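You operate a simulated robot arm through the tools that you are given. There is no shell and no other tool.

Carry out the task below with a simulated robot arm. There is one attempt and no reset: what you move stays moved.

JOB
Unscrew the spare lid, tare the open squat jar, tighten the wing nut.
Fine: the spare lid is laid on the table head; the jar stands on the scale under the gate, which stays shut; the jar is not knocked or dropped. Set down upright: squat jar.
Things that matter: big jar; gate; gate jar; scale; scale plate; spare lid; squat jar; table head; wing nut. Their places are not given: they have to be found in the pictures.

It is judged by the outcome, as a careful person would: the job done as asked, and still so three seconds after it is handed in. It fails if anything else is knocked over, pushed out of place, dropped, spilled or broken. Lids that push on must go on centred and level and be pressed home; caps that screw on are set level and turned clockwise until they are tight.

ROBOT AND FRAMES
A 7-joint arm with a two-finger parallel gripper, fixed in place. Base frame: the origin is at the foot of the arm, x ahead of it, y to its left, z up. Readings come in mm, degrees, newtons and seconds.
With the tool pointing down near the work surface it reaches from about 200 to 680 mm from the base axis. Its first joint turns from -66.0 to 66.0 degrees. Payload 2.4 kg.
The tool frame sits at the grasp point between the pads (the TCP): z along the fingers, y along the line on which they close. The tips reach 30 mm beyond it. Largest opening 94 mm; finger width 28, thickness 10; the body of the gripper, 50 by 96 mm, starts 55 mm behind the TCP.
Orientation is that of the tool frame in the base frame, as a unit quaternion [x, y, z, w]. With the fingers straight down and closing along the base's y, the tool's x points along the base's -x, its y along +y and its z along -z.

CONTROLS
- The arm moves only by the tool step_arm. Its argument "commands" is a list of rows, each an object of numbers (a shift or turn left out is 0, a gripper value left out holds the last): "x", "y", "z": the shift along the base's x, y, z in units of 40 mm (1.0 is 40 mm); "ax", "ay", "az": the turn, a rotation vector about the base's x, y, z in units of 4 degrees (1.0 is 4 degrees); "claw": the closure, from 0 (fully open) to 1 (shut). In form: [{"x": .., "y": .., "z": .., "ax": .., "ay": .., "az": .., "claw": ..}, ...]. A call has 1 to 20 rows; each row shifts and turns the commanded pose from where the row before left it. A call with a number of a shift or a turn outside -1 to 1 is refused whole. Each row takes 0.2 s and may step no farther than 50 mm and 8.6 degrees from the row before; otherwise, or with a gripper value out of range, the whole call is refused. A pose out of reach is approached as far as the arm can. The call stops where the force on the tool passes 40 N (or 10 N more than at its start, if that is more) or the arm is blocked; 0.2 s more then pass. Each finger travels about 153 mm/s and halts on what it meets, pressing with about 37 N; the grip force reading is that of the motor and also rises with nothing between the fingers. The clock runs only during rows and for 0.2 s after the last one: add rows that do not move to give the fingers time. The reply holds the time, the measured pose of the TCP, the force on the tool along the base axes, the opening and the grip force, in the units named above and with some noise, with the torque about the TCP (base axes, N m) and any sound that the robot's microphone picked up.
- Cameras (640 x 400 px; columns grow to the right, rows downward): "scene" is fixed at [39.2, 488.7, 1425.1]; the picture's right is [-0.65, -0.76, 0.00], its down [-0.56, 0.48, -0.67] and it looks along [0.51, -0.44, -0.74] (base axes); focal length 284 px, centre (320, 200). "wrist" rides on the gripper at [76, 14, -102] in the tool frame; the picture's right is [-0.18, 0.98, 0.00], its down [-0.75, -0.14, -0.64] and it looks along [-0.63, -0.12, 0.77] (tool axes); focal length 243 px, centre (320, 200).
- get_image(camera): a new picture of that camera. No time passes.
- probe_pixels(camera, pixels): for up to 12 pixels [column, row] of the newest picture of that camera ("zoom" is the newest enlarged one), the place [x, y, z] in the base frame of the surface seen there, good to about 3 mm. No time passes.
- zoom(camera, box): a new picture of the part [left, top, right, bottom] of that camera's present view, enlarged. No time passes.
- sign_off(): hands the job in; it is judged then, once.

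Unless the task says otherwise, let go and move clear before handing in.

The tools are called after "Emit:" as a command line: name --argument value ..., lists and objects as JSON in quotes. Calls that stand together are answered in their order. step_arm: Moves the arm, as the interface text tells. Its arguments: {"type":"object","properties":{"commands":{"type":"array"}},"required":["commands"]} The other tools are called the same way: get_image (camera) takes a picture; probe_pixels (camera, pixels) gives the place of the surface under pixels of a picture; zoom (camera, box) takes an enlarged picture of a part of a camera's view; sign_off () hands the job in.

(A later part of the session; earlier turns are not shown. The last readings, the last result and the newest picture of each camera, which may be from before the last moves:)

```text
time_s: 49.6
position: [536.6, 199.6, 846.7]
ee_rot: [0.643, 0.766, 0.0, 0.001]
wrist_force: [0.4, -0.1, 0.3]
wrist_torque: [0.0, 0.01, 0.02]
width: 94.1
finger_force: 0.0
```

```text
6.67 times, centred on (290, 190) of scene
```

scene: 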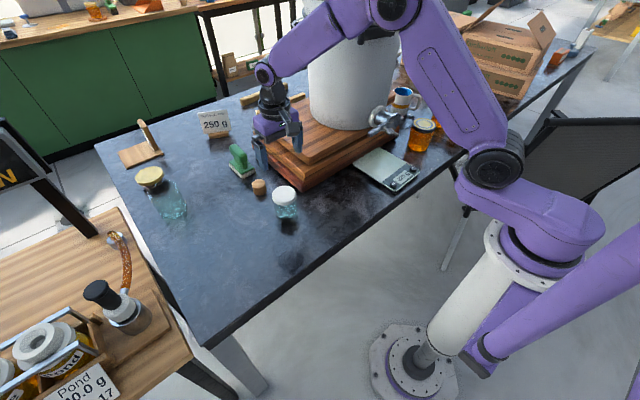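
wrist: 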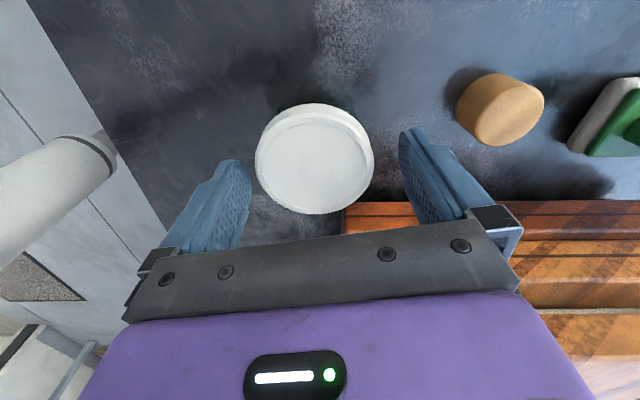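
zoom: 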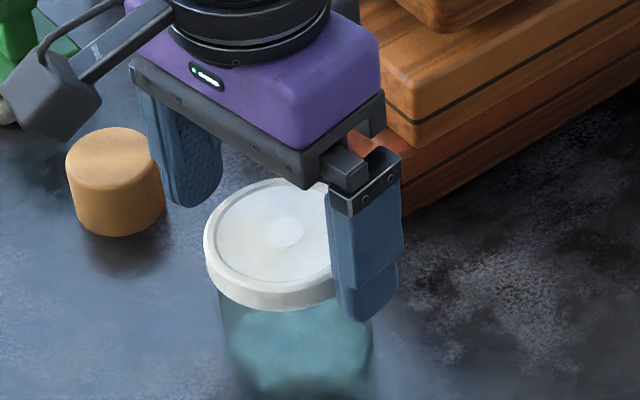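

In the wrist view the lid centre (≈314,163) looks a few mm off the expected grip point, so I'll probe the lid again from this pose before closing.

Emit:
probe_pixels --camera "wrist" --pixels '[[314, 163], [262, 163], [366, 163], [314, 120], [314, 208], [280, 130], [350, 195], [280, 198], [350, 130], [300, 163], [330, 163], [314, 180]]'

Emit:
zoom --camera "wrist" --box '[220, 90, 420, 225]'

Emit:
step_arm --commands '[{}]'

```text
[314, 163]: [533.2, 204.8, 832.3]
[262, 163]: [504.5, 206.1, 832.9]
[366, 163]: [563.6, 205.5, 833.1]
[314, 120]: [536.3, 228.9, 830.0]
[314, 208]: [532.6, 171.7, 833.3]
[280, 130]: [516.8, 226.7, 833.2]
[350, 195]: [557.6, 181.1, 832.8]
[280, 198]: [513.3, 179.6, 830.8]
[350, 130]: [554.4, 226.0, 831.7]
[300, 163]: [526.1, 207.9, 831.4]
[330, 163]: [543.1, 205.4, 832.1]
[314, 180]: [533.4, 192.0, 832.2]
```

```text
2.96 times, centred on (320, 158) of wrist
```

zoom: 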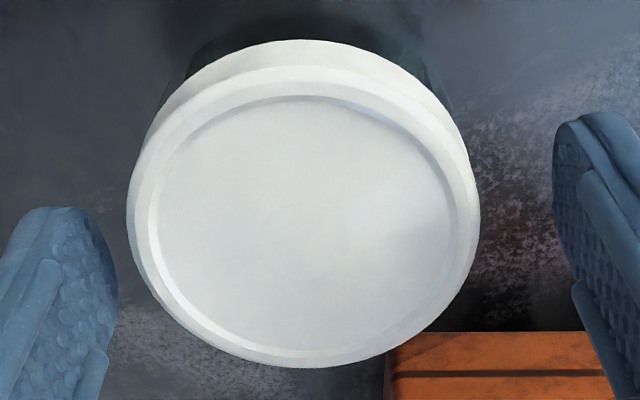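

```text
time_s: 50.0
position: [538.3, 199.3, 847.6]
ee_rot: [0.643, 0.766, 0.0, 0.0]
wrist_force: [0.0, 0.1, 0.3]
wrist_torque: [0.01, -0.01, -0.01]
width: 94.2
finger_force: 0.2
```

Comparing views, the wrist camera has a constant ~5 mm bias along its tilt, but the sideways offset is real: the lid is about 3.4 mm toward -x of the TCP. I'll shift -3.3 mm in x and then close on the lid only.

Emit:
step_arm --commands '[{"x": -0.083}, {}, {"claw": 0.22}, {"claw": 0.26}, {"claw": 0.3}, {"claw": 0.45}, {}, {}]'

Emit:
get_image --camera "wrist"

Emit:
zoom --camera "scene" --box '[260, 160, 320, 220]'

```text
time_s: 51.8
position: [533.4, 198.8, 846.8]
ee_rot: [0.643, 0.766, 0.0, 0.001]
wrist_force: [-0.1, 0.8, 1.0]
wrist_torque: [0.0, 0.02, -0.01]
width: 67.1
finger_force: 36.9
```

```text
taken
```

wrist: 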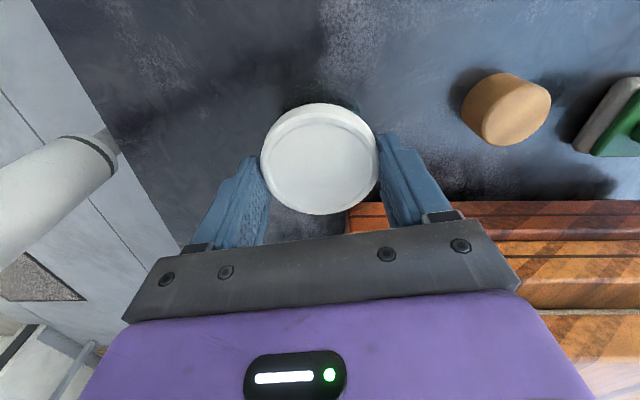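

```text
6.67 times, centred on (290, 190) of scene
```

zoom: 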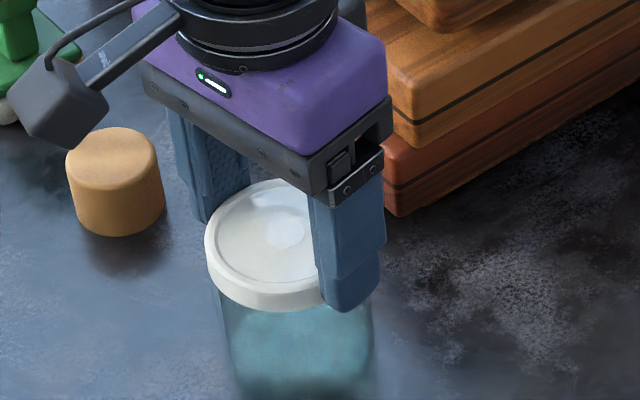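

This time closing gave no vertical force (1 N), so only the lid is held. I'll press down to roughly 25 N and turn counter-clockwise, watching torque and force.

Emit:
step_arm --commands '[{"z": -0.02}, {"z": -0.02}, {}]'

Emit:
step_arm --commands '[{"az": 1}, {"az": 1}, {"az": 1}, {"az": 1}]'

Emit:
step_arm --commands '[{"az": 1}, {"az": 1}, {"az": 1}, {"az": 1}]'

```text
time_s: 52.6
position: [534.7, 199.1, 844.9]
ee_rot: [0.643, 0.766, 0.0, 0.001]
wrist_force: [-6.6, -7.0, 27.2]
wrist_torque: [-0.2, 0.24, -0.05]
width: 66.9
finger_force: 37.1
```

```text
time_s: 53.6
position: [533.6, 199.5, 844.6]
ee_rot: [0.529, 0.849, 0.0, 0.001]
wrist_force: [-1.3, 1.2, 27.0]
wrist_torque: [0.11, 0.05, -0.17]
width: 67.0
finger_force: 37.5
```

```text
time_s: 54.6
position: [533.9, 201.6, 844.1]
ee_rot: [0.406, 0.914, 0.001, 0.002]
wrist_force: [2.3, 1.9, 21.7]
wrist_torque: [0.16, -0.01, -0.17]
width: 67.1
finger_force: 37.2
```

Torque holds near -0.17 N m at 22–27 N. I'll continue and see whether the vertical force grows, which would show the lid climbing.

Emit:
step_arm --commands '[{"az": 1}, {"az": 1}, {"az": 1}, {"az": 1}, {"az": 1}, {"az": 1}, {"az": 1}, {"az": 1}, {"az": 1}, {"az": 1}]'

Emit:
step_arm --commands '[{"az": 1}, {"az": 1}, {"az": 1}, {"az": 1}, {"az": 1}, {"az": 1}, {"az": 1}, {"az": 1}, {"az": 1}, {"az": 1}]'

Emit:
step_arm --commands '[{"az": 1}, {"az": 1}, {"az": 1}, {"az": 1}, {"az": 1}, {"az": 1}, {"az": 1}, {"az": 1}, {"az": 1}, {"az": 1}]'

```text
time_s: 56.8
position: [533.2, 200.9, 844.6]
ee_rot: [0.069, 0.998, 0.0, 0.0]
wrist_force: [-0.8, 1.2, 21.6]
wrist_torque: [0.07, 0.12, -0.15]
width: 66.9
finger_force: 36.9
```

```text
time_s: 59.0
position: [533.0, 199.1, 843.4]
ee_rot: [-0.276, 0.961, 0.0, 0.0]
wrist_force: [-1.0, 0.2, 8.5]
wrist_torque: [0.06, 0.07, -0.08]
width: 67.1
finger_force: 37.2
```

```text
time_s: 61.2
position: [533.1, 198.1, 844.3]
ee_rot: [-0.589, 0.808, 0.0, -0.001]
wrist_force: [-0.9, -0.5, 13.4]
wrist_torque: [-0.02, -0.06, -0.11]
width: 66.9
finger_force: 36.4
```

Torque keeps scaling with the push (≈0.008 N m per N), so the jar is still slipping on the table. I'll try a firmer push, near 38 N, and a small turn to see if the lid breaks loose.

Emit:
step_arm --commands '[{"z": -0.015}, {"z": -0.015}, {}]'

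Emit:
step_arm --commands '[{"az": 1}, {"az": 1}]'

Emit:
step_arm --commands '[{"az": 1}, {"az": 1}]'

```text
time_s: 62.0
position: [532.5, 197.2, 842.9]
ee_rot: [-0.588, 0.809, 0.0, -0.001]
wrist_force: [-5.2, -6.0, 27.9]
wrist_torque: [-0.2, 0.18, -0.04]
width: 67.1
finger_force: 37.3
```

```text
time_s: 62.6
position: [535.2, 200.4, 843.6]
ee_rot: [-0.643, 0.766, 0.0, 0.001]
wrist_force: [-0.1, 2.0, 19.7]
wrist_torque: [0.02, 0.07, -0.18]
width: 67.0
finger_force: 36.6
```

```text
time_s: 63.2
position: [533.4, 200.7, 841.5]
ee_rot: [-0.696, 0.718, 0.0, 0.0]
wrist_force: [1.6, 0.6, 13.6]
wrist_torque: [0.04, -0.08, -0.1]
width: 66.6
finger_force: 37.2
```

The vertical force bleeds off as I turn while the tool reads slightly lower, so the pads creep on the lid. I'll probe the lid's top height now from the scene view to see whether it has risen at all.

Emit:
zoom --camera "scene" --box '[265, 175, 310, 220]'

Emit:
get_image --camera "wrist"

Emit:
probe_pixels --camera "wrist" --pixels '[[320, 170], [290, 170], [350, 170], [320, 140], [320, 200], [300, 150], [340, 190], [300, 190], [340, 150], [310, 170], [330, 170], [320, 155]]'

```text
8.89 times, centred on (288, 198) of scene
```

zoom: 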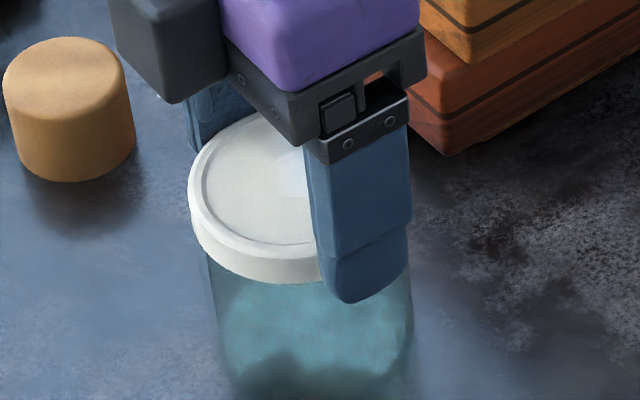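

```text
taken
```

wrist: 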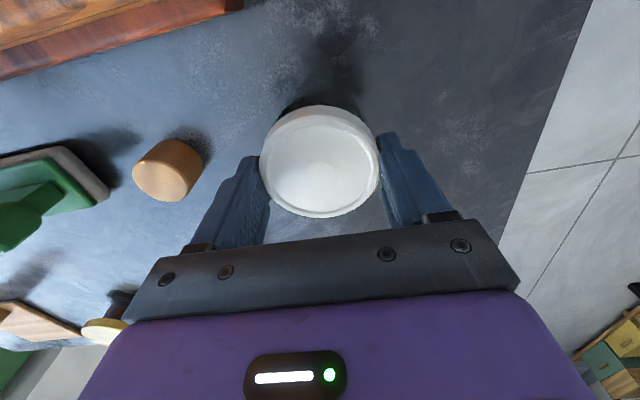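

```text
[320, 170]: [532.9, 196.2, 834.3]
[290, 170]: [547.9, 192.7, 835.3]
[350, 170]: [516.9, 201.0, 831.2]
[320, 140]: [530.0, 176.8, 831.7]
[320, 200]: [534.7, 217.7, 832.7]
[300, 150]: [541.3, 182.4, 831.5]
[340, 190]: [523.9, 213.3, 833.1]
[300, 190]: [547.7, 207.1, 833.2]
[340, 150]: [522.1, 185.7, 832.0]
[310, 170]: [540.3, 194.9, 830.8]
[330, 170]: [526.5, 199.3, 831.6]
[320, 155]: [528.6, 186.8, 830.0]
```

The lid top still averages 832.3, so it has not unscrewed: the jar needs something solid to hold it. The heavy board stack beside it can brace the glass body, so I'll measure its left face.

Emit:
zoom --camera "scene" --box '[245, 110, 325, 200]'

Emit:
probe_pixels --camera "scene" --pixels '[[302, 183], [302, 188], [301, 178], [285, 170], [280, 170], [270, 162], [262, 155], [256, 148], [270, 155], [265, 145], [320, 178], [335, 170]]'

Emit:
probe_pixels --camera "wrist" --pixels '[[100, 60], [150, 45], [200, 28], [60, 70], [20, 78], [100, 40], [60, 45], [20, 50], [60, 25], [20, 30], [100, 20], [240, 5]]'

```text
4.44 times, centred on (285, 155) of scene
```

zoom: 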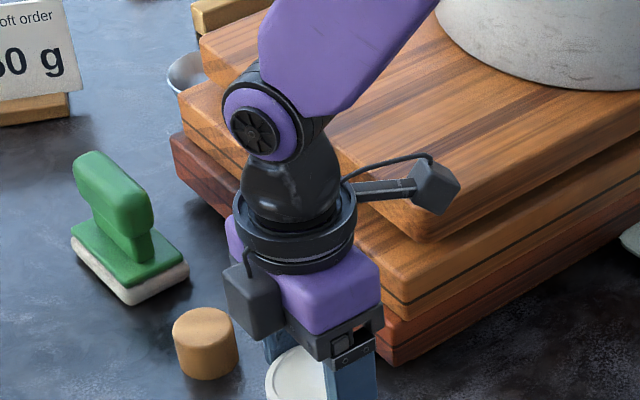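

```text
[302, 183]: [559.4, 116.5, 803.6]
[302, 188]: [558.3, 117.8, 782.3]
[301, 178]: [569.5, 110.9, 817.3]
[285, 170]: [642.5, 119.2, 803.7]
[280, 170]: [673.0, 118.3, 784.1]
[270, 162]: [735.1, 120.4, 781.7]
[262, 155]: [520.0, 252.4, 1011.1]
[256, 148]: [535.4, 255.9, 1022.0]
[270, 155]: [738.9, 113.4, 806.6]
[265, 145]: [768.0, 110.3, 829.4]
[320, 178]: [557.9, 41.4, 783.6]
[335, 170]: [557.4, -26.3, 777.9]
```

```text
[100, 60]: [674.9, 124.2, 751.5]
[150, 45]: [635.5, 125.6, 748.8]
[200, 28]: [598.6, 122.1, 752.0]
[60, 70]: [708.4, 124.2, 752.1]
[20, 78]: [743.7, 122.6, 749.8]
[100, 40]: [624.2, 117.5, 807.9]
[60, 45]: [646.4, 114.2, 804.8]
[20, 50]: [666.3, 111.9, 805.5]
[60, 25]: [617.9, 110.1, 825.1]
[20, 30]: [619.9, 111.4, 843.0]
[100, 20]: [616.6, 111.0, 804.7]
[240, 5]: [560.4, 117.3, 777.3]
```

The bottom board's left face is at y≈119 (top z≈805) with the next board set back ~8 mm, so I can brace the glass there at about (600,152) with the fingers parallel to that face. I'll lift the jar a few mm by its tight lid and carry it beside the board.

Emit:
step_arm --commands '[{"z": 0.05}, {"z": 0.1}, {}]'

Emit:
step_arm --commands '[{"x": 0.4, "y": -0.2}, {"x": 0.4, "y": -0.25}, {"x": 0.4, "y": -0.25}, {"x": 0.45, "y": -0.25}, {}, {}]'

Emit:
zoom --camera "scene" --box '[235, 120, 325, 210]'

Emit:
get_image --camera "wrist"

```text
time_s: 64.0
position: [532.5, 199.1, 847.6]
ee_rot: [-0.695, 0.719, 0.001, 0.0]
wrist_force: [-0.4, -0.8, -1.5]
wrist_torque: [-0.03, 0.01, -0.01]
width: 67.3
finger_force: 37.2
```

```text
time_s: 65.4
position: [600.0, 160.4, 850.6]
ee_rot: [-0.695, 0.719, 0.0, -0.001]
wrist_force: [-0.3, 0.5, -1.9]
wrist_torque: [0.03, 0.0, 0.02]
width: 66.9
finger_force: 36.8
```

```text
4.44 times, centred on (280, 165) of scene
```

zoom: 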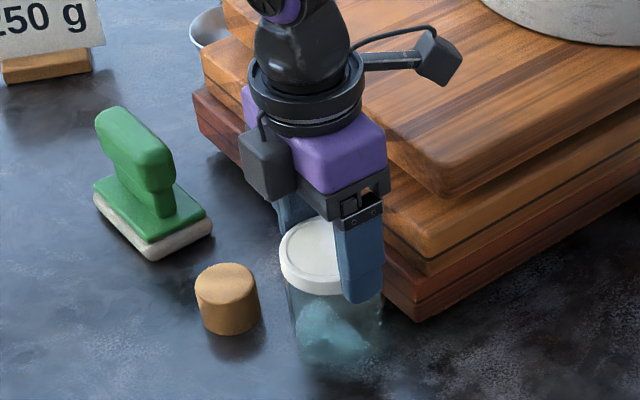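

```text
taken
```

wrist: 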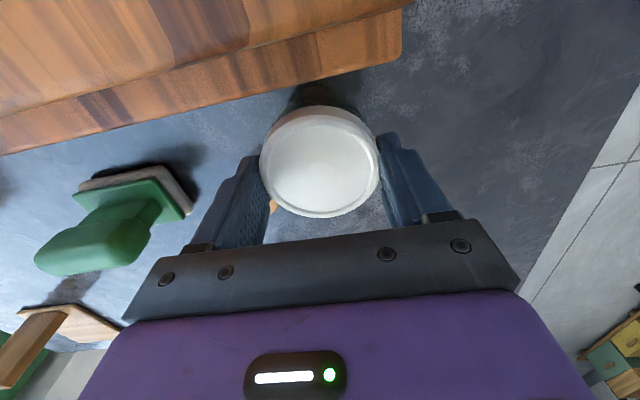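

The jar hangs at about (600,160), clear of the board and cork, with -1.9 N. I'll rotate the wrist back -28° for stroke room and lower it onto the table.

Emit:
step_arm --commands '[{"az": -1}, {"az": -1}, {"az": -1}, {"az": -1}, {"az": -1}, {"az": -1}, {"az": -1}, {}, {"z": -0.04}, {"z": -0.04}, {"z": -0.025}, {}]'

Emit:
step_arm --commands '[{}]'

```text
time_s: 68.0
position: [599.6, 161.6, 844.6]
ee_rot: [-0.5, 0.866, 0.0, 0.0]
wrist_force: [-0.4, 0.8, -0.7]
wrist_torque: [0.02, -0.03, 0.0]
width: 66.9
finger_force: 37.2
```

```text
time_s: 68.4
position: [598.5, 162.3, 844.8]
ee_rot: [-0.5, 0.866, 0.001, 0.001]
wrist_force: [0.0, 0.2, -1.5]
wrist_torque: [0.01, 0.01, 0.0]
width: 67.0
finger_force: 37.1
```

Still hanging by about -1 N, so I'll lower in small steps until the table takes the weight.

Emit:
step_arm --commands '[{"z": -0.02}, {}]'

Emit:
step_arm --commands '[{"z": -0.02}, {}]'

```text
time_s: 69.0
position: [598.9, 162.9, 844.5]
ee_rot: [-0.5, 0.866, 0.0, 0.0]
wrist_force: [1.0, 0.1, -2.1]
wrist_torque: [0.04, 0.03, -0.02]
width: 66.9
finger_force: 37.0
```

```text
time_s: 69.6
position: [599.7, 162.1, 843.2]
ee_rot: [-0.5, 0.866, 0.001, 0.0]
wrist_force: [-0.2, 0.7, -1.1]
wrist_torque: [-0.02, -0.01, -0.01]
width: 67.0
finger_force: 35.7
```

Emit:
step_arm --commands '[{"z": -0.025}, {}]'

Emit:
step_arm --commands '[{"z": -0.025}, {}]'

Emit:
zoom --camera "scene" --box '[255, 155, 325, 215]'

```text
time_s: 70.2
position: [600.4, 161.8, 842.7]
ee_rot: [-0.5, 0.866, -0.001, 0.0]
wrist_force: [-3.6, -1.7, 9.4]
wrist_torque: [0.01, 0.13, 0.01]
width: 66.9
finger_force: 36.7
```

```text
time_s: 70.8
position: [600.0, 161.6, 842.7]
ee_rot: [-0.5, 0.866, -0.001, 0.001]
wrist_force: [-7.9, -2.0, 25.0]
wrist_torque: [-0.13, 0.32, -0.04]
width: 67.1
finger_force: 37.3
```

```text
6.67 times, centred on (290, 185) of scene
```

zoom: 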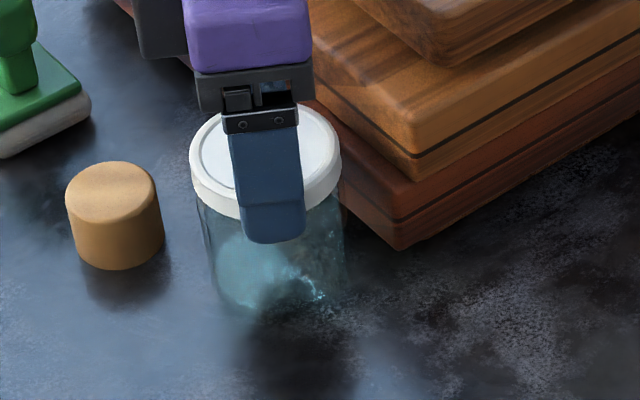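

The table now carries the jar (25 N push). I'll ease the push, then slide the jar gently toward the board face in -y and watch the side force.

Emit:
step_arm --commands '[{"z": 0.02}, {"y": -0.08}, {"y": -0.05}, {"y": -0.03}, {}]'

Emit:
step_arm --commands '[{"y": -0.05}, {}]'

```text
time_s: 72.0
position: [599.6, 157.2, 842.3]
ee_rot: [-0.501, 0.866, 0.0, 0.002]
wrist_force: [0.6, 10.4, 25.3]
wrist_torque: [0.38, 0.02, 0.0]
width: 67.1
finger_force: 37.3
```

```text
time_s: 72.6
position: [599.6, 153.6, 843.1]
ee_rot: [-0.5, 0.866, 0.0, 0.001]
wrist_force: [0.1, 7.3, 26.8]
wrist_torque: [0.28, 0.03, 0.03]
width: 67.0
finger_force: 37.3
```

Side force of 7–10 N is just table friction so far (y=153.6). I'll continue in 1–2 mm steps until the glass meets the board.

Emit:
step_arm --commands '[{"y": -0.04}, {}]'

Emit:
step_arm --commands '[{"y": -0.04}, {}]'

Emit:
zoom --camera "scene" --box '[255, 155, 325, 215]'

```text
time_s: 73.2
position: [599.1, 153.3, 841.9]
ee_rot: [-0.501, 0.866, 0.0, 0.002]
wrist_force: [-0.6, 13.0, 25.8]
wrist_torque: [0.34, 0.12, -0.04]
width: 67.1
finger_force: 37.6
```

```text
time_s: 73.8
position: [598.7, 153.3, 841.9]
ee_rot: [-0.502, 0.865, 0.0, 0.002]
wrist_force: [1.9, 22.5, 17.0]
wrist_torque: [0.6, 0.01, -0.11]
width: 67.0
finger_force: 37.3
```

```text
6.67 times, centred on (290, 185) of scene
```

zoom: 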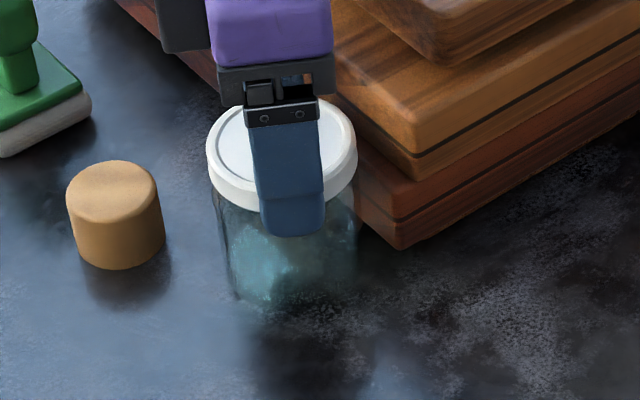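

The jar is now against the board: side force 22.5 N at y≈153.3. I'll turn counter-clockwise a little and read the torque.

Emit:
step_arm --commands '[{"az": 1}, {"az": 1}]'

Emit:
step_arm --commands '[{"az": 1}, {"az": 1}]'

Emit:
step_arm --commands '[{"az": 1}, {"az": 1}]'

```text
time_s: 74.4
position: [597.5, 153.0, 842.3]
ee_rot: [-0.561, 0.828, 0.0, 0.0]
wrist_force: [1.0, 21.2, 13.6]
wrist_torque: [0.63, -0.1, -0.09]
width: 67.2
finger_force: 37.5
```

```text
time_s: 75.0
position: [598.2, 151.4, 841.2]
ee_rot: [-0.617, 0.787, 0.001, -0.002]
wrist_force: [-5.2, 16.6, 10.2]
wrist_torque: [0.43, 0.13, -0.22]
width: 67.0
finger_force: 36.9
```

```text
time_s: 75.6
position: [598.6, 153.6, 841.5]
ee_rot: [-0.67, 0.742, 0.001, -0.001]
wrist_force: [-13.6, 16.3, 14.2]
wrist_torque: [0.38, 0.52, -0.32]
width: 67.0
finger_force: 37.3
```

The wall grips well: side-friction of -13.6 N in x and torque is building to -0.32 N m without slipping. I'll continue turning in small steps.

Emit:
step_arm --commands '[{"az": 1}, {"az": 1}]'

Emit:
step_arm --commands '[{"az": 1}, {"az": 1}]'

Emit:
step_arm --commands '[{"az": 1}, {"az": 1}]'

Emit:
zoom --camera "scene" --box '[255, 155, 325, 215]'

```text
time_s: 76.2
position: [597.4, 152.2, 840.6]
ee_rot: [0.721, -0.693, 0.0, 0.001]
wrist_force: [-9.9, 15.1, 10.2]
wrist_torque: [0.32, 0.35, -0.23]
width: 67.0
finger_force: 36.8
```

```text
time_s: 76.8
position: [598.3, 151.7, 840.8]
ee_rot: [0.767, -0.641, 0.0, 0.0]
wrist_force: [-7.6, 17.2, 6.8]
wrist_torque: [0.35, 0.25, -0.25]
width: 67.1
finger_force: 36.7
```

```text
time_s: 77.4
position: [597.9, 150.3, 843.3]
ee_rot: [0.81, -0.586, 0.0, 0.0]
wrist_force: [-4.4, 15.8, 3.5]
wrist_torque: [0.39, 0.18, -0.3]
width: 67.2
finger_force: 37.1
```

```text
6.67 times, centred on (290, 185) of scene
```

zoom: 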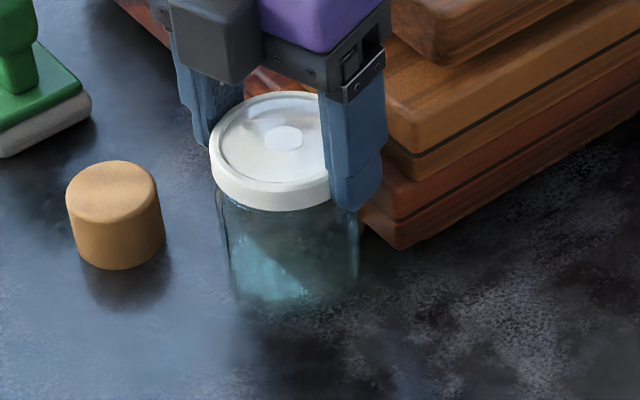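

Torque holds at -0.3 N m even though the push down is only 3.5 N, so the board is holding the jar. I'll add a bit of side push and finish this stroke to about 124°.

Emit:
step_arm --commands '[{"y": -0.03}, {}]'

Emit:
step_arm --commands '[{"az": 1}, {"az": 1}]'

Emit:
step_arm --commands '[{"az": 1}, {"az": 1}]'

```text
time_s: 78.0
position: [599.0, 150.3, 842.6]
ee_rot: [0.81, -0.586, 0.0, 0.0]
wrist_force: [-3.6, 17.1, 5.3]
wrist_torque: [0.46, 0.17, -0.19]
width: 66.9
finger_force: 36.8
```

```text
time_s: 78.6
position: [598.0, 150.8, 842.6]
ee_rot: [0.849, -0.528, -0.001, 0.0]
wrist_force: [-6.0, 18.1, 5.5]
wrist_torque: [0.47, 0.19, -0.26]
width: 67.0
finger_force: 36.4
```

```text
time_s: 79.2
position: [597.9, 151.2, 843.3]
ee_rot: [0.884, -0.468, -0.001, 0.0]
wrist_force: [-4.6, 17.8, 4.7]
wrist_torque: [0.4, 0.16, -0.29]
width: 67.3
finger_force: 37.0
```

Torque now stays around -0.2 to -0.3 N m regardless of push, which suggests the lid is turning on the thread. I'll back the jar off the board slightly, open partway, rise clear, and rewind 64° for another stroke.

Emit:
step_arm --commands '[{"y": 0.06}, {"y": 0.06}, {"y": 0.05}, {}, {"claw": 0.19}, {}, {}, {"z": 0.3}, {"z": 0.7}, {"z": 0.7}, {"z": 0.7, "claw": 0.0}, {}]'

Emit:
get_image --camera "wrist"

Emit:
zoom --camera "scene" --box '[245, 145, 325, 215]'

```text
time_s: 81.8
position: [599.0, 155.2, 937.7]
ee_rot: [0.883, -0.47, 0.0, 0.0]
wrist_force: [0.7, -0.1, -0.6]
wrist_torque: [0.0, -0.02, 0.0]
width: 93.9
finger_force: 0.1
```

```text
taken
```

wrist: 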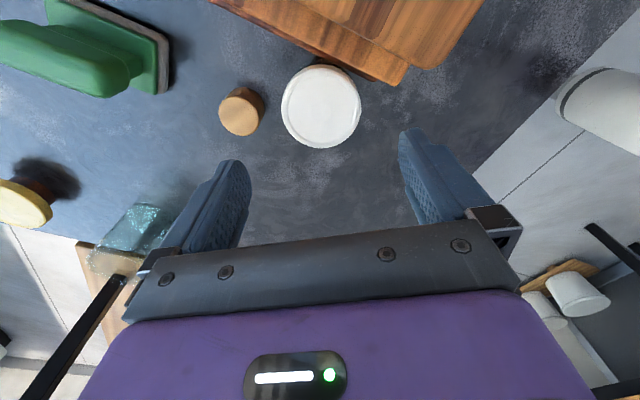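

```text
5.71 times, centred on (285, 180) of scene
```

zoom: 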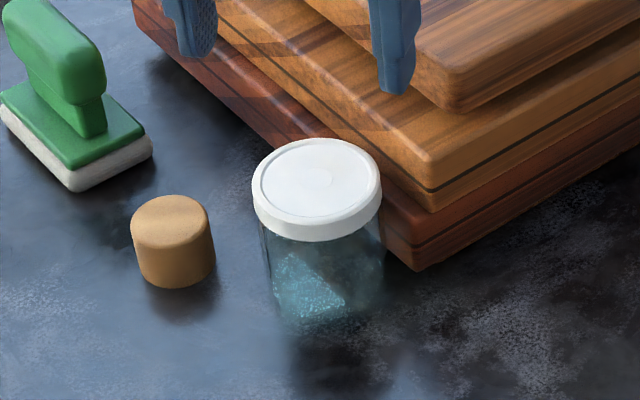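

The jar stands upright beside the board with its lid centred under the gripper. I'll probe the lid height and position.

Emit:
probe_pixels --camera "wrist" --pixels '[[321, 106], [295, 106], [347, 106], [321, 80], [321, 135], [302, 88], [340, 125], [302, 125], [340, 88], [310, 106], [332, 106], [321, 95]]'

Emit:
probe_pixels --camera "scene" --pixels '[[285, 178], [281, 178], [289, 178], [285, 174], [285, 182], [282, 181], [291, 181], [280, 175], [290, 175], [287, 178], [283, 176], [287, 180]]'

```text
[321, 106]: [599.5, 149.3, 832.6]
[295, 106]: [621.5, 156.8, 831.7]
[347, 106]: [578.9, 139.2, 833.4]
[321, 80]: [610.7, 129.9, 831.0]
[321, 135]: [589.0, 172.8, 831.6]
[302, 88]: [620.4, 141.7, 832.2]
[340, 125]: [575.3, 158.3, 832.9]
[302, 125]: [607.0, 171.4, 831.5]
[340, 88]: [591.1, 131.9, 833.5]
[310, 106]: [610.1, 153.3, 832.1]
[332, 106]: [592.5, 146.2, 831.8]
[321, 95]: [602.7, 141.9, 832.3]
```

```text
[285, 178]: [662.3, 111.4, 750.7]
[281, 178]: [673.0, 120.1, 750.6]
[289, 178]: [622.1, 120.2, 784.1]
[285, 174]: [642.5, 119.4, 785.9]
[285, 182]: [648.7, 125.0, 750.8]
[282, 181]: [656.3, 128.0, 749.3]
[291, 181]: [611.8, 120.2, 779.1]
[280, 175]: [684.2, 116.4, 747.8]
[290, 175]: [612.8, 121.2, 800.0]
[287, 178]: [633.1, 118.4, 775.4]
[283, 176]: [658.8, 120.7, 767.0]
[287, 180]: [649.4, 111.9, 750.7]
```

Lid height is unchanged within noise (832.2), as expected after only ~60° at most. I'll rewind to 60° and regrip for another braced stroke.

Emit:
step_arm --commands '[{"az": -1}, {"az": -1}, {"az": -1}, {"az": -1}, {"az": -1}, {"az": -1}, {"az": -1}, {"az": -1}, {"az": -1}, {"az": -1}, {"az": -1}, {"az": -1}, {"az": -1}, {"az": -1}, {"az": -1}, {"az": -1}, {}]'

Emit:
get_image --camera "wrist"

Emit:
get_image --camera "scene"

```text
time_s: 85.4
position: [599.1, 155.9, 936.8]
ee_rot: [-0.499, 0.867, 0.0, -0.001]
wrist_force: [-0.1, 0.3, 0.4]
wrist_torque: [-0.01, -0.01, -0.02]
width: 93.9
finger_force: 0.1
```

```text
taken
```

wrist: 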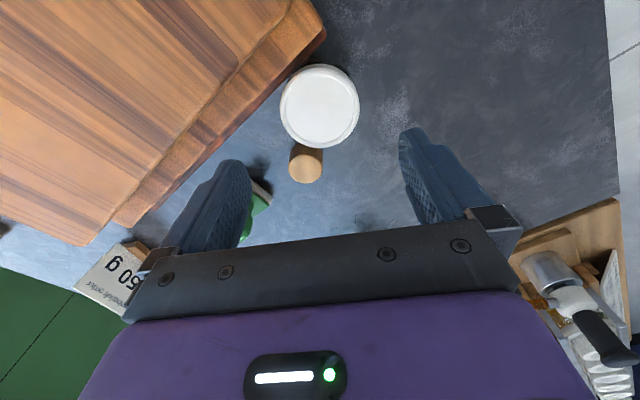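

```text
taken
```

scene: 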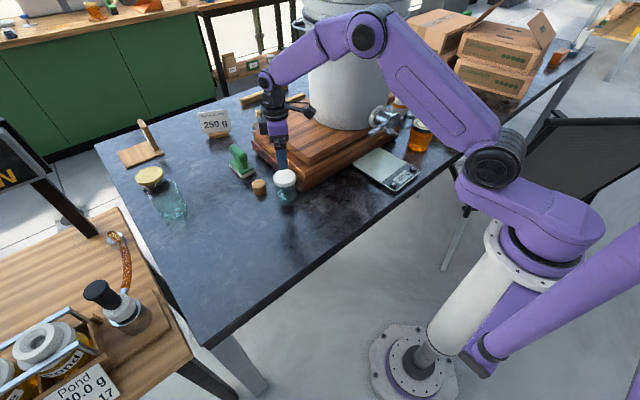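

The lid is centred again at wrist pixel (320,105). I'll narrow the opening a bit to keep the fingers off the second board, descend, and grip at z≈846.

Emit:
step_arm --commands '[{"claw": 0.13}, {"z": -0.6}, {"z": -0.6}, {"z": -0.6}, {"z": -0.457}, {}, {}]'

Emit:
get_image --camera "wrist"

```text
time_s: 87.0
position: [599.7, 156.2, 846.7]
ee_rot: [-0.5, 0.866, 0.0, 0.0]
wrist_force: [0.1, -0.3, 0.4]
wrist_torque: [-0.02, 0.01, 0.0]
width: 82.0
finger_force: 0.0
```

```text
taken
```

wrist: 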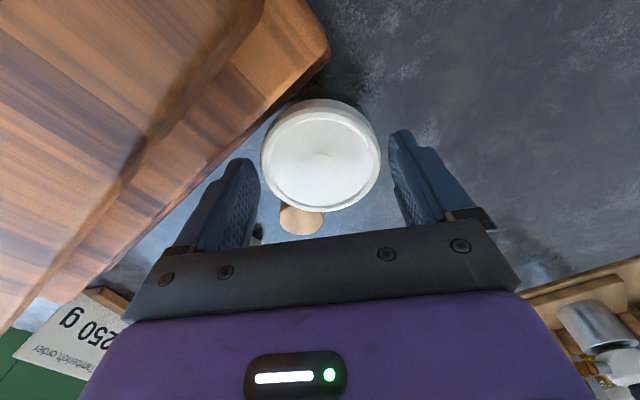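

The lid is nearly centred; I'll nudge 2 mm toward it, close, and push the jar back against the board.

Emit:
step_arm --commands '[{"x": -0.025, "y": -0.045}, {"claw": 0.25}, {"claw": 0.3}, {"claw": 0.5}, {}, {}, {"z": -0.02}, {}]'

Emit:
step_arm --commands '[{"y": -0.06}, {}]'

Emit:
step_arm --commands '[{"y": -0.04}, {}]'

```text
time_s: 88.8
position: [599.2, 153.1, 846.4]
ee_rot: [-0.5, 0.866, 0.0, 0.0]
wrist_force: [0.6, 1.2, 2.0]
wrist_torque: [0.04, -0.05, -0.01]
width: 66.7
finger_force: 37.1
```

```text
time_s: 89.4
position: [599.5, 152.7, 846.7]
ee_rot: [-0.501, 0.865, 0.0, 0.001]
wrist_force: [0.0, 10.7, 5.8]
wrist_torque: [0.27, 0.0, -0.07]
width: 66.9
finger_force: 37.5
```

```text
time_s: 90.0
position: [598.7, 153.1, 847.4]
ee_rot: [-0.501, 0.866, 0.0, 0.0]
wrist_force: [-0.3, 19.3, 6.6]
wrist_torque: [0.55, -0.06, -0.09]
width: 66.5
finger_force: 37.1
```

Contact again at 19 N. I'll push to about 28 N and turn.

Emit:
step_arm --commands '[{"y": -0.03}, {}]'

Emit:
step_arm --commands '[{"az": 1}, {"az": 1}]'

Emit:
step_arm --commands '[{"az": 1}, {"az": 1}]'

Emit:
step_arm --commands '[{"az": 1}, {"az": 1}]'

```text
time_s: 90.6
position: [598.4, 152.0, 847.3]
ee_rot: [-0.502, 0.865, 0.001, 0.001]
wrist_force: [1.5, 23.2, 9.1]
wrist_torque: [0.68, -0.1, -0.09]
width: 66.9
finger_force: 36.8
```

```text
time_s: 91.2
position: [597.1, 152.2, 847.4]
ee_rot: [-0.562, 0.827, 0.001, -0.001]
wrist_force: [-7.5, 19.8, 14.9]
wrist_torque: [0.46, 0.05, -0.3]
width: 67.0
finger_force: 37.0
```

```text
time_s: 91.8
position: [597.1, 151.8, 845.3]
ee_rot: [-0.618, 0.786, 0.001, 0.0]
wrist_force: [-9.2, 20.0, 13.2]
wrist_torque: [0.45, 0.22, -0.28]
width: 66.9
finger_force: 37.0
```

```text
time_s: 92.4
position: [597.1, 153.0, 846.6]
ee_rot: [-0.671, 0.741, 0.002, -0.001]
wrist_force: [-9.0, 18.8, 5.1]
wrist_torque: [0.55, 0.3, -0.32]
width: 66.9
finger_force: 37.0
```

Torque is steady near -0.3 N m across different loads. I'll complete this stroke.

Emit:
step_arm --commands '[{"az": 1}, {"az": 1}, {"az": 1}]'

Emit:
step_arm --commands '[{"az": 1}, {"az": 1}, {"az": 1}]'

Emit:
step_arm --commands '[{"az": 1}, {"az": 1}, {"az": 1}, {"az": 1}]'

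Emit:
get_image --camera "wrist"

```text
time_s: 93.2
position: [598.5, 151.9, 847.1]
ee_rot: [0.744, -0.668, -0.001, -0.001]
wrist_force: [-6.7, 17.1, 6.2]
wrist_torque: [0.56, 0.28, -0.24]
width: 66.7
finger_force: 36.8
```

```text
time_s: 94.0
position: [598.2, 151.4, 846.5]
ee_rot: [0.81, -0.586, 0.001, -0.001]
wrist_force: [-5.0, 17.4, 6.9]
wrist_torque: [0.57, 0.2, -0.25]
width: 66.8
finger_force: 36.8
```

```text
time_s: 95.0
position: [597.7, 152.2, 845.5]
ee_rot: [0.884, -0.468, -0.001, 0.0]
wrist_force: [-7.3, 16.9, 8.3]
wrist_torque: [0.6, 0.26, -0.25]
width: 66.7
finger_force: 36.9
```

```text
taken
```

wrist: 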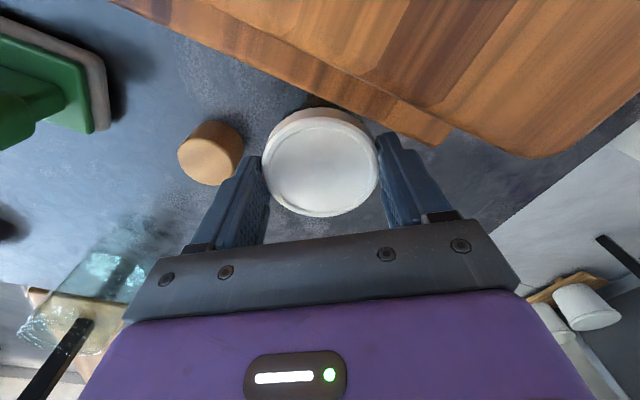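

I'll probe the lid top again to look for any rise.

Emit:
probe_pixels --camera "wrist" --pixels '[[320, 165], [290, 165], [350, 165], [320, 135], [320, 195], [300, 145], [340, 185], [300, 185], [340, 145], [310, 165], [330, 165], [320, 150]]'

Emit:
probe_pixels --camera "wrist" --pixels '[[315, 160], [295, 160], [345, 160], [315, 130], [315, 190], [305, 150], [335, 190], [305, 190], [335, 140], [310, 170], [330, 175], [325, 150]]'

```text
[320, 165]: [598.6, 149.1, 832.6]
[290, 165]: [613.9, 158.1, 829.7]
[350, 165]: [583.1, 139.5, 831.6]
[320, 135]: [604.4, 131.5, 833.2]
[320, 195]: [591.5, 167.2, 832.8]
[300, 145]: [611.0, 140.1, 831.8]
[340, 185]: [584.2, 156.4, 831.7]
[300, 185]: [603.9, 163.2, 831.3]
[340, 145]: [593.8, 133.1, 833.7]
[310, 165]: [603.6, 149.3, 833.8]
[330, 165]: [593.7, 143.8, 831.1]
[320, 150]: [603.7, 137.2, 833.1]
```

```text
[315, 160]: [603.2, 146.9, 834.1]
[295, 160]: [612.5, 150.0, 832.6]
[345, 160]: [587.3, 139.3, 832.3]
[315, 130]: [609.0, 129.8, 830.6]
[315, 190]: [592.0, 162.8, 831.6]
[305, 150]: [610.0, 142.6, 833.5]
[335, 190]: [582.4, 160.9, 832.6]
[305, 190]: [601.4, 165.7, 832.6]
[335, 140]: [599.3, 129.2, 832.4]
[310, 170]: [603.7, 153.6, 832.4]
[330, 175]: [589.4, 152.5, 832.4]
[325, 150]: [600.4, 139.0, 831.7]
```

The lid top averages 832.3, still no rise, so about 0.3 N m is not enough and the jar slips along the wood as well. I'll rewind and try a firmer brace.

Emit:
step_arm --commands '[{"y": 0.06}, {"y": 0.06}, {"y": 0.04}, {}, {"claw": 0.19}, {}, {}, {"z": 0.3}, {"z": 0.7}, {"z": 0.7}, {"z": 0.6, "claw": 0.0}, {}]'

Emit:
step_arm --commands '[{"az": -1}, {"az": -1}, {"az": -1}, {"az": -1}, {"az": -1}, {"az": -1}, {"az": -1}, {"az": -1}, {"az": -1}, {"az": -1}, {"az": -1}, {"az": -1}, {"az": -1}, {"az": -1}, {"az": -1}, {"az": -1}, {}]'

Emit:
get_image --camera "wrist"

Emit:
zoom --camera "wrist" --box '[250, 40, 390, 160]'

```text
time_s: 97.6
position: [599.3, 154.9, 939.0]
ee_rot: [0.883, -0.469, 0.0, 0.001]
wrist_force: [0.4, -0.3, 0.2]
wrist_torque: [0.01, -0.05, 0.0]
width: 93.9
finger_force: 0.1
```

```text
time_s: 101.2
position: [598.1, 155.5, 938.8]
ee_rot: [-0.499, 0.866, 0.0, 0.0]
wrist_force: [0.0, 0.3, 0.0]
wrist_torque: [0.02, 0.0, 0.0]
width: 94.3
finger_force: 0.1
```

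```text
taken
```

wrist: 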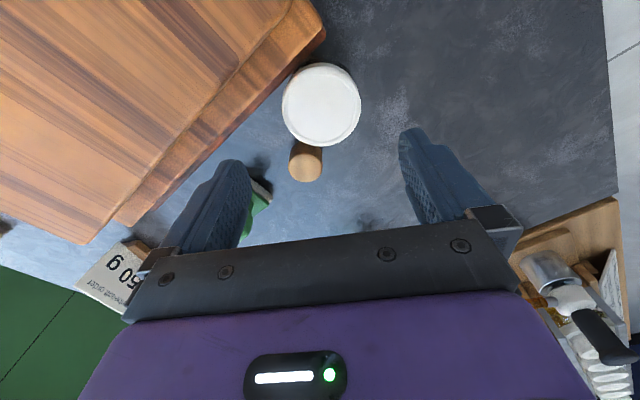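

```text
3.33 times, centred on (320, 100) of wrist
```

zoom: 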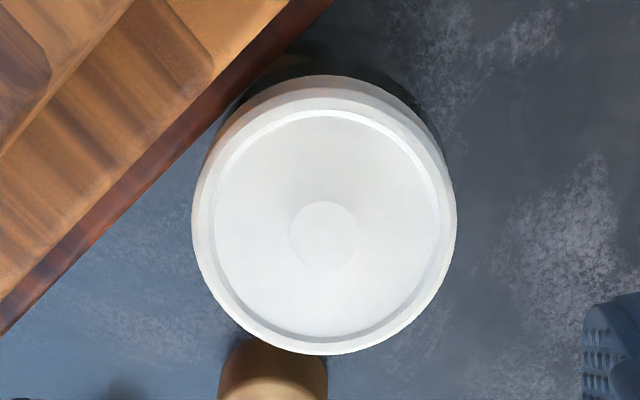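

From the force ratios the glass seemed to stick to the wood (side friction up to 0.8 of the push), so the lid may in fact be turning slowly. I'll do another full braced stroke, more efficiently.

Emit:
step_arm --commands '[{"claw": 0.13, "az": -1}, {"z": -0.6}, {"z": -0.6}, {"z": -0.6}, {"z": -0.5, "y": -0.03}, {}, {"claw": 0.25}, {"claw": 0.3}, {"claw": 0.5}, {}, {}, {"z": -0.02}, {"y": -0.05}, {"y": -0.04}, {"y": -0.03}, {}]'

Emit:
step_arm --commands '[{"y": -0.02}, {}]'

```text
time_s: 104.6
position: [598.2, 151.9, 847.0]
ee_rot: [-0.471, 0.882, 0.0, 0.001]
wrist_force: [-2.6, 17.2, 3.9]
wrist_torque: [0.58, 0.11, -0.13]
width: 67.3
finger_force: 36.9
```

```text
time_s: 105.2
position: [598.5, 151.2, 846.8]
ee_rot: [-0.471, 0.882, 0.0, 0.001]
wrist_force: [-2.0, 21.0, 7.8]
wrist_torque: [0.72, 0.09, -0.13]
width: 67.2
finger_force: 37.1
```

Pressed at 21 N sideways. I'll add a little more sideways and downward push, then turn.

Emit:
step_arm --commands '[{"y": -0.03, "z": -0.015}, {}]'

Emit:
step_arm --commands '[{"az": 1}, {"az": 1}]'

Emit:
step_arm --commands '[{"y": -0.02, "az": 1}, {"az": 1}]'

Emit:
step_arm --commands '[{"y": -0.02, "az": 1}, {"az": 1}]'

Emit:
step_arm --commands '[{"y": -0.02, "az": 1}, {"az": 1}]'

```text
time_s: 105.8
position: [598.2, 150.7, 845.7]
ee_rot: [-0.472, 0.881, 0.0, 0.002]
wrist_force: [-0.1, 23.6, 10.3]
wrist_torque: [0.85, 0.06, -0.08]
width: 67.2
finger_force: 37.3
```

```text
time_s: 106.4
position: [595.2, 152.5, 845.7]
ee_rot: [-0.533, 0.846, 0.001, -0.001]
wrist_force: [-9.3, 22.8, 15.1]
wrist_torque: [0.58, 0.16, -0.27]
width: 67.1
finger_force: 36.7
```

```text
time_s: 107.0
position: [597.2, 149.2, 844.9]
ee_rot: [-0.59, 0.807, 0.0, -0.001]
wrist_force: [-7.2, 18.7, 8.6]
wrist_torque: [0.57, 0.21, -0.21]
width: 67.4
finger_force: 37.0
```

```text
time_s: 107.6
position: [596.8, 149.1, 843.2]
ee_rot: [-0.645, 0.764, 0.001, 0.001]
wrist_force: [-9.1, 17.8, 11.8]
wrist_torque: [0.56, 0.31, -0.18]
width: 67.0
finger_force: 36.9
```

```text
time_s: 108.2
position: [597.2, 148.2, 845.0]
ee_rot: [-0.696, 0.718, 0.001, 0.001]
wrist_force: [-11.0, 19.9, 17.1]
wrist_torque: [0.48, 0.35, -0.16]
width: 67.2
finger_force: 36.9
```

Readings are mixed because the pads also creep sideways. I'll finish this stroke, then back off and do a lift test to see whether the jar still hangs from the lid.

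Emit:
step_arm --commands '[{"az": 1}, {"az": 1}, {"az": 1}, {"az": 1}]'

Emit:
step_arm --commands '[{"az": 1}, {"az": 1}, {"az": 1}, {"az": 1}, {"az": 1}]'

Emit:
step_arm --commands '[{"y": 0.06}, {"y": 0.06}, {"y": 0.06}, {"y": 0.05}, {"z": 0.05}, {}, {"z": 0.05}, {"z": 0.05}, {}, {}]'

Emit:
step_arm --commands '[{}]'

Emit:
zoom --camera "scene" --box '[255, 155, 325, 215]'

```text
time_s: 109.2
position: [596.8, 147.6, 845.7]
ee_rot: [0.789, -0.614, -0.001, 0.0]
wrist_force: [-7.3, 18.6, 5.6]
wrist_torque: [0.58, 0.21, -0.38]
width: 66.9
finger_force: 36.8
```

```text
time_s: 110.4
position: [593.7, 149.2, 844.6]
ee_rot: [0.884, -0.467, -0.002, 0.001]
wrist_force: [-13.7, 23.3, 4.3]
wrist_torque: [-0.27, 0.12, -1.27]
width: 66.8
finger_force: 36.7
```

```text
time_s: 112.6
position: [598.2, 153.4, 850.0]
ee_rot: [0.883, -0.469, 0.0, 0.0]
wrist_force: [-0.5, -0.9, -0.8]
wrist_torque: [-0.02, -0.02, -0.01]
width: 66.6
finger_force: 36.7
```

```text
time_s: 113.0
position: [598.6, 153.5, 852.3]
ee_rot: [0.883, -0.47, -0.001, 0.0]
wrist_force: [-0.2, 0.4, 1.4]
wrist_torque: [-0.01, 0.02, 0.0]
width: 66.8
finger_force: 37.0
```

```text
6.67 times, centred on (290, 185) of scene
```

zoom: 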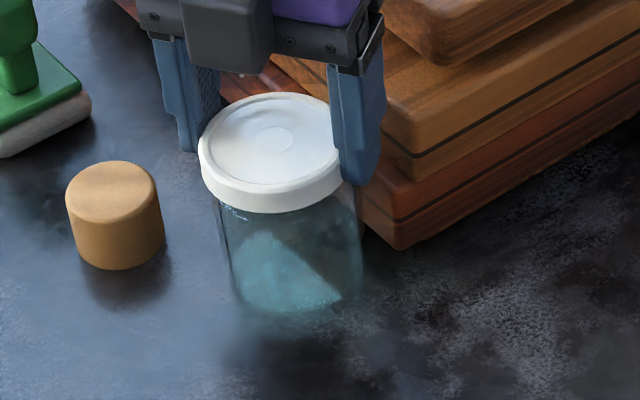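

After backing off and lifting about 6 mm the force averages near zero, and there's a bit of clear neck visible under the lid at zoom (230,212). I'll take more readings to confirm before lifting further.

Emit:
step_arm --commands '[{}]'

Emit:
step_arm --commands '[{}]'

Emit:
step_arm --commands '[{"z": 0.1}, {}]'

Emit:
step_arm --commands '[{}]'

Emit:
zoom --camera "scene" --box '[255, 155, 325, 215]'

```text
time_s: 113.4
position: [599.4, 154.4, 851.1]
ee_rot: [0.883, -0.469, 0.0, 0.0]
wrist_force: [-0.5, 0.1, 0.3]
wrist_torque: [0.0, -0.02, 0.03]
width: 66.8
finger_force: 36.9
```

```text
time_s: 113.8
position: [599.3, 153.6, 849.5]
ee_rot: [0.883, -0.469, 0.0, 0.001]
wrist_force: [0.0, -0.7, -0.4]
wrist_torque: [-0.02, -0.01, -0.01]
width: 66.7
finger_force: 37.2
```

```text
time_s: 114.4
position: [598.4, 156.1, 854.8]
ee_rot: [0.883, -0.469, 0.0, 0.001]
wrist_force: [-0.2, -1.1, 0.0]
wrist_torque: [0.01, 0.01, -0.02]
width: 66.7
finger_force: 37.8
```

```text
time_s: 114.8
position: [599.0, 154.2, 854.4]
ee_rot: [0.883, -0.469, 0.001, 0.001]
wrist_force: [-0.7, 0.4, -0.1]
wrist_torque: [0.03, 0.02, 0.0]
width: 66.9
finger_force: 37.0
```

```text
6.67 times, centred on (290, 185) of scene
```

zoom: 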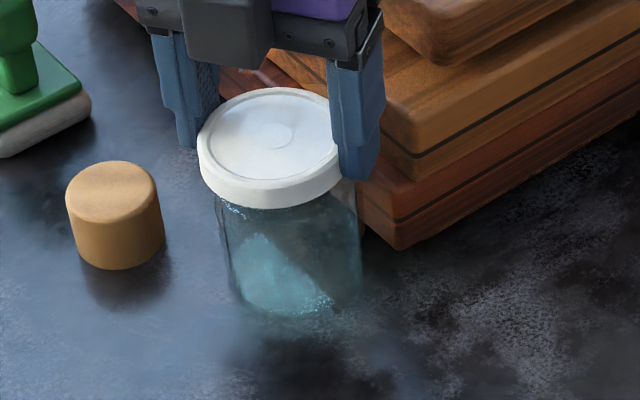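

Force stays at 0 with the lid now ~10 mm higher and the jar still in place: the lid is unscrewed. I'll lift it straight up clear.

Emit:
step_arm --commands '[{"z": 0.15}, {"z": 0.2}, {"z": 0.4}, {"z": 0.6}, {"z": 0.6}, {}]'

Emit:
get_image --camera "scene"

Emit:
zoom --camera "scene" --box '[245, 125, 335, 215]'

Emit:
get_image --camera "wrist"

```text
time_s: 116.2
position: [598.8, 153.6, 932.1]
ee_rot: [0.883, -0.47, 0.0, 0.0]
wrist_force: [0.1, -0.3, 0.0]
wrist_torque: [-0.01, 0.0, -0.01]
width: 66.9
finger_force: 36.9
```

```text
taken
```

scene: 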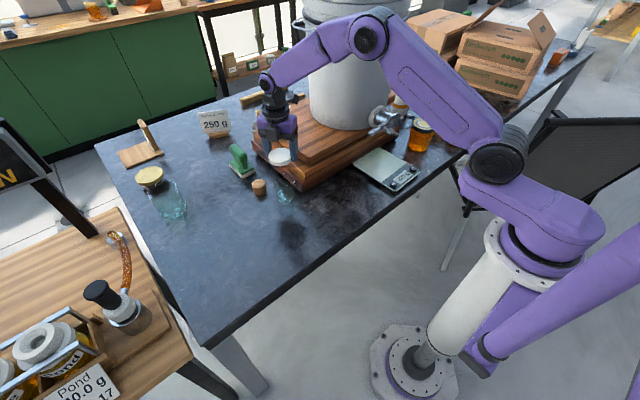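

```text
4.44 times, centred on (290, 170) of scene
```

zoom: 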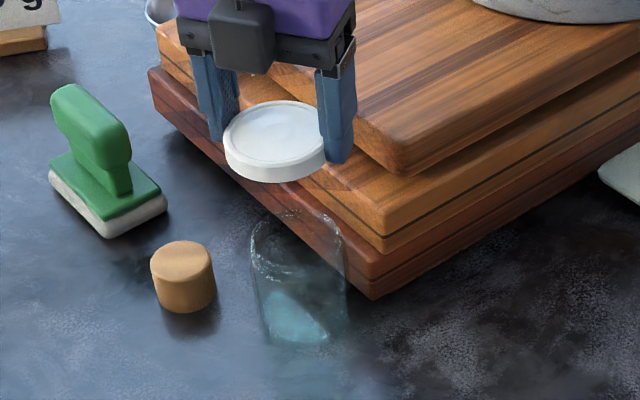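

```text
taken
```

wrist: 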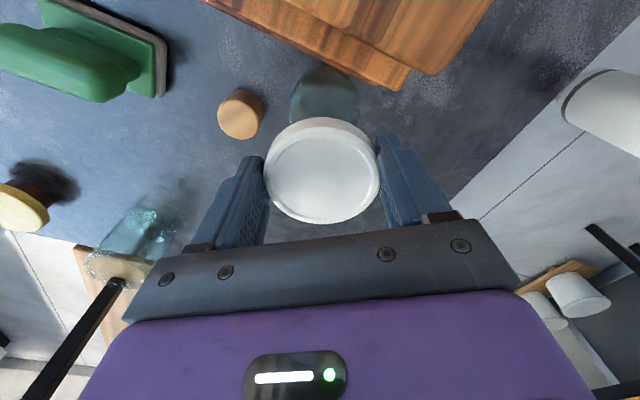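

The lid is off and the open jar stands upright beside the board at scene pixel (287,195). I'll carry the lid to the free table area at the left end, unwinding the wrist on the way.

Emit:
step_arm --commands '[{"y": 0.69, "x": -0.4, "az": -1}, {"y": 0.69, "x": -0.425, "az": -1}, {"y": 0.69, "x": -0.425, "az": -1}, {"y": 0.69, "x": -0.425, "az": -1}, {"y": 0.69, "x": -0.425, "az": -1}, {"y": 0.69, "x": -0.425, "az": -1}, {"y": 0.69, "x": -0.425, "az": -1}, {"y": 0.69, "x": -0.425, "az": -1}, {"y": 0.69, "x": -0.425, "az": -1}, {"y": 0.69, "x": -0.425, "az": -1}, {"az": -1}, {"az": -1}, {"az": -1}, {"az": -1}, {"az": -1}, {"az": -1}, {"az": -1}, {"az": -1}, {"az": -1}, {"az": -1}]'

Emit:
get_image --camera "scene"

Emit:
get_image --camera "wrist"

```text
time_s: 120.4
position: [429.2, 430.5, 933.6]
ee_rot: [-0.374, 0.928, 0.0, 0.0]
wrist_force: [-0.1, 0.6, 0.4]
wrist_torque: [0.01, -0.02, -0.02]
width: 66.7
finger_force: 36.9
```

```text
taken
```

scene: 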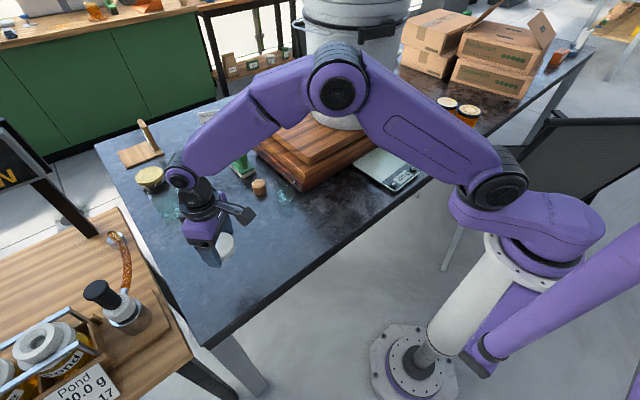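

```text
taken
```

wrist: 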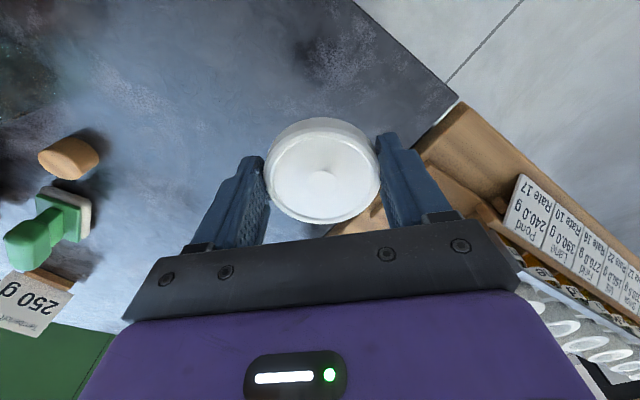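

The lid hangs above clear table at (429,430). I'll lower until the fingertips are just above the table (TCP ≈783).

Emit:
step_arm --commands '[{"z": -0.7}, {"z": -0.7}, {"z": -0.7}, {"z": -0.7}, {"z": -0.5}, {"z": -0.3}, {"z": -0.15}, {}, {}]'

Emit:
zoom --camera "scene" --box '[180, 210, 270, 300]'

Emit:
get_image --camera "wrist"

```text
time_s: 122.4
position: [429.1, 429.2, 782.4]
ee_rot: [-0.375, 0.927, 0.0, 0.0]
wrist_force: [0.3, 0.2, 0.4]
wrist_torque: [-0.01, 0.02, 0.05]
width: 66.8
finger_force: 36.6
```

```text
4.44 times, centred on (225, 255) of scene
```

zoom: 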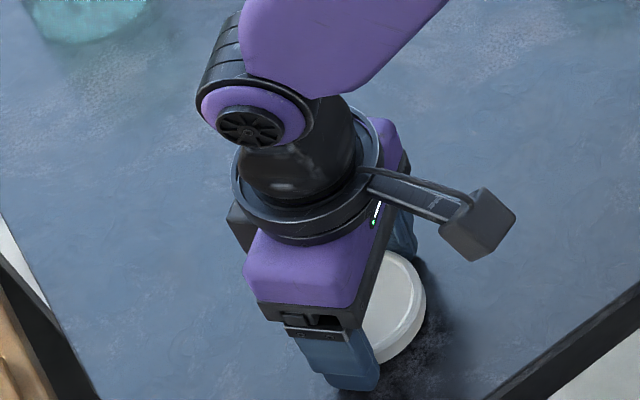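

```text
taken
```

wrist: 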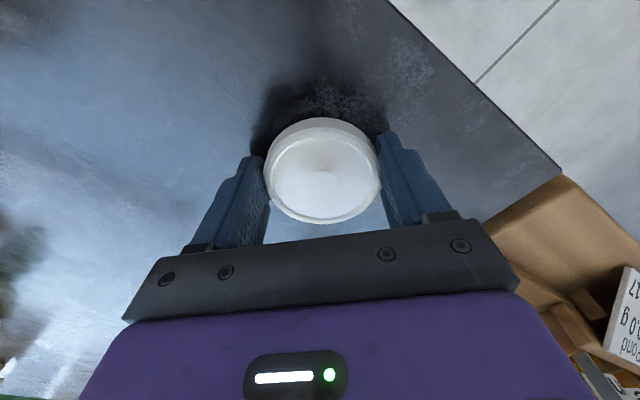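

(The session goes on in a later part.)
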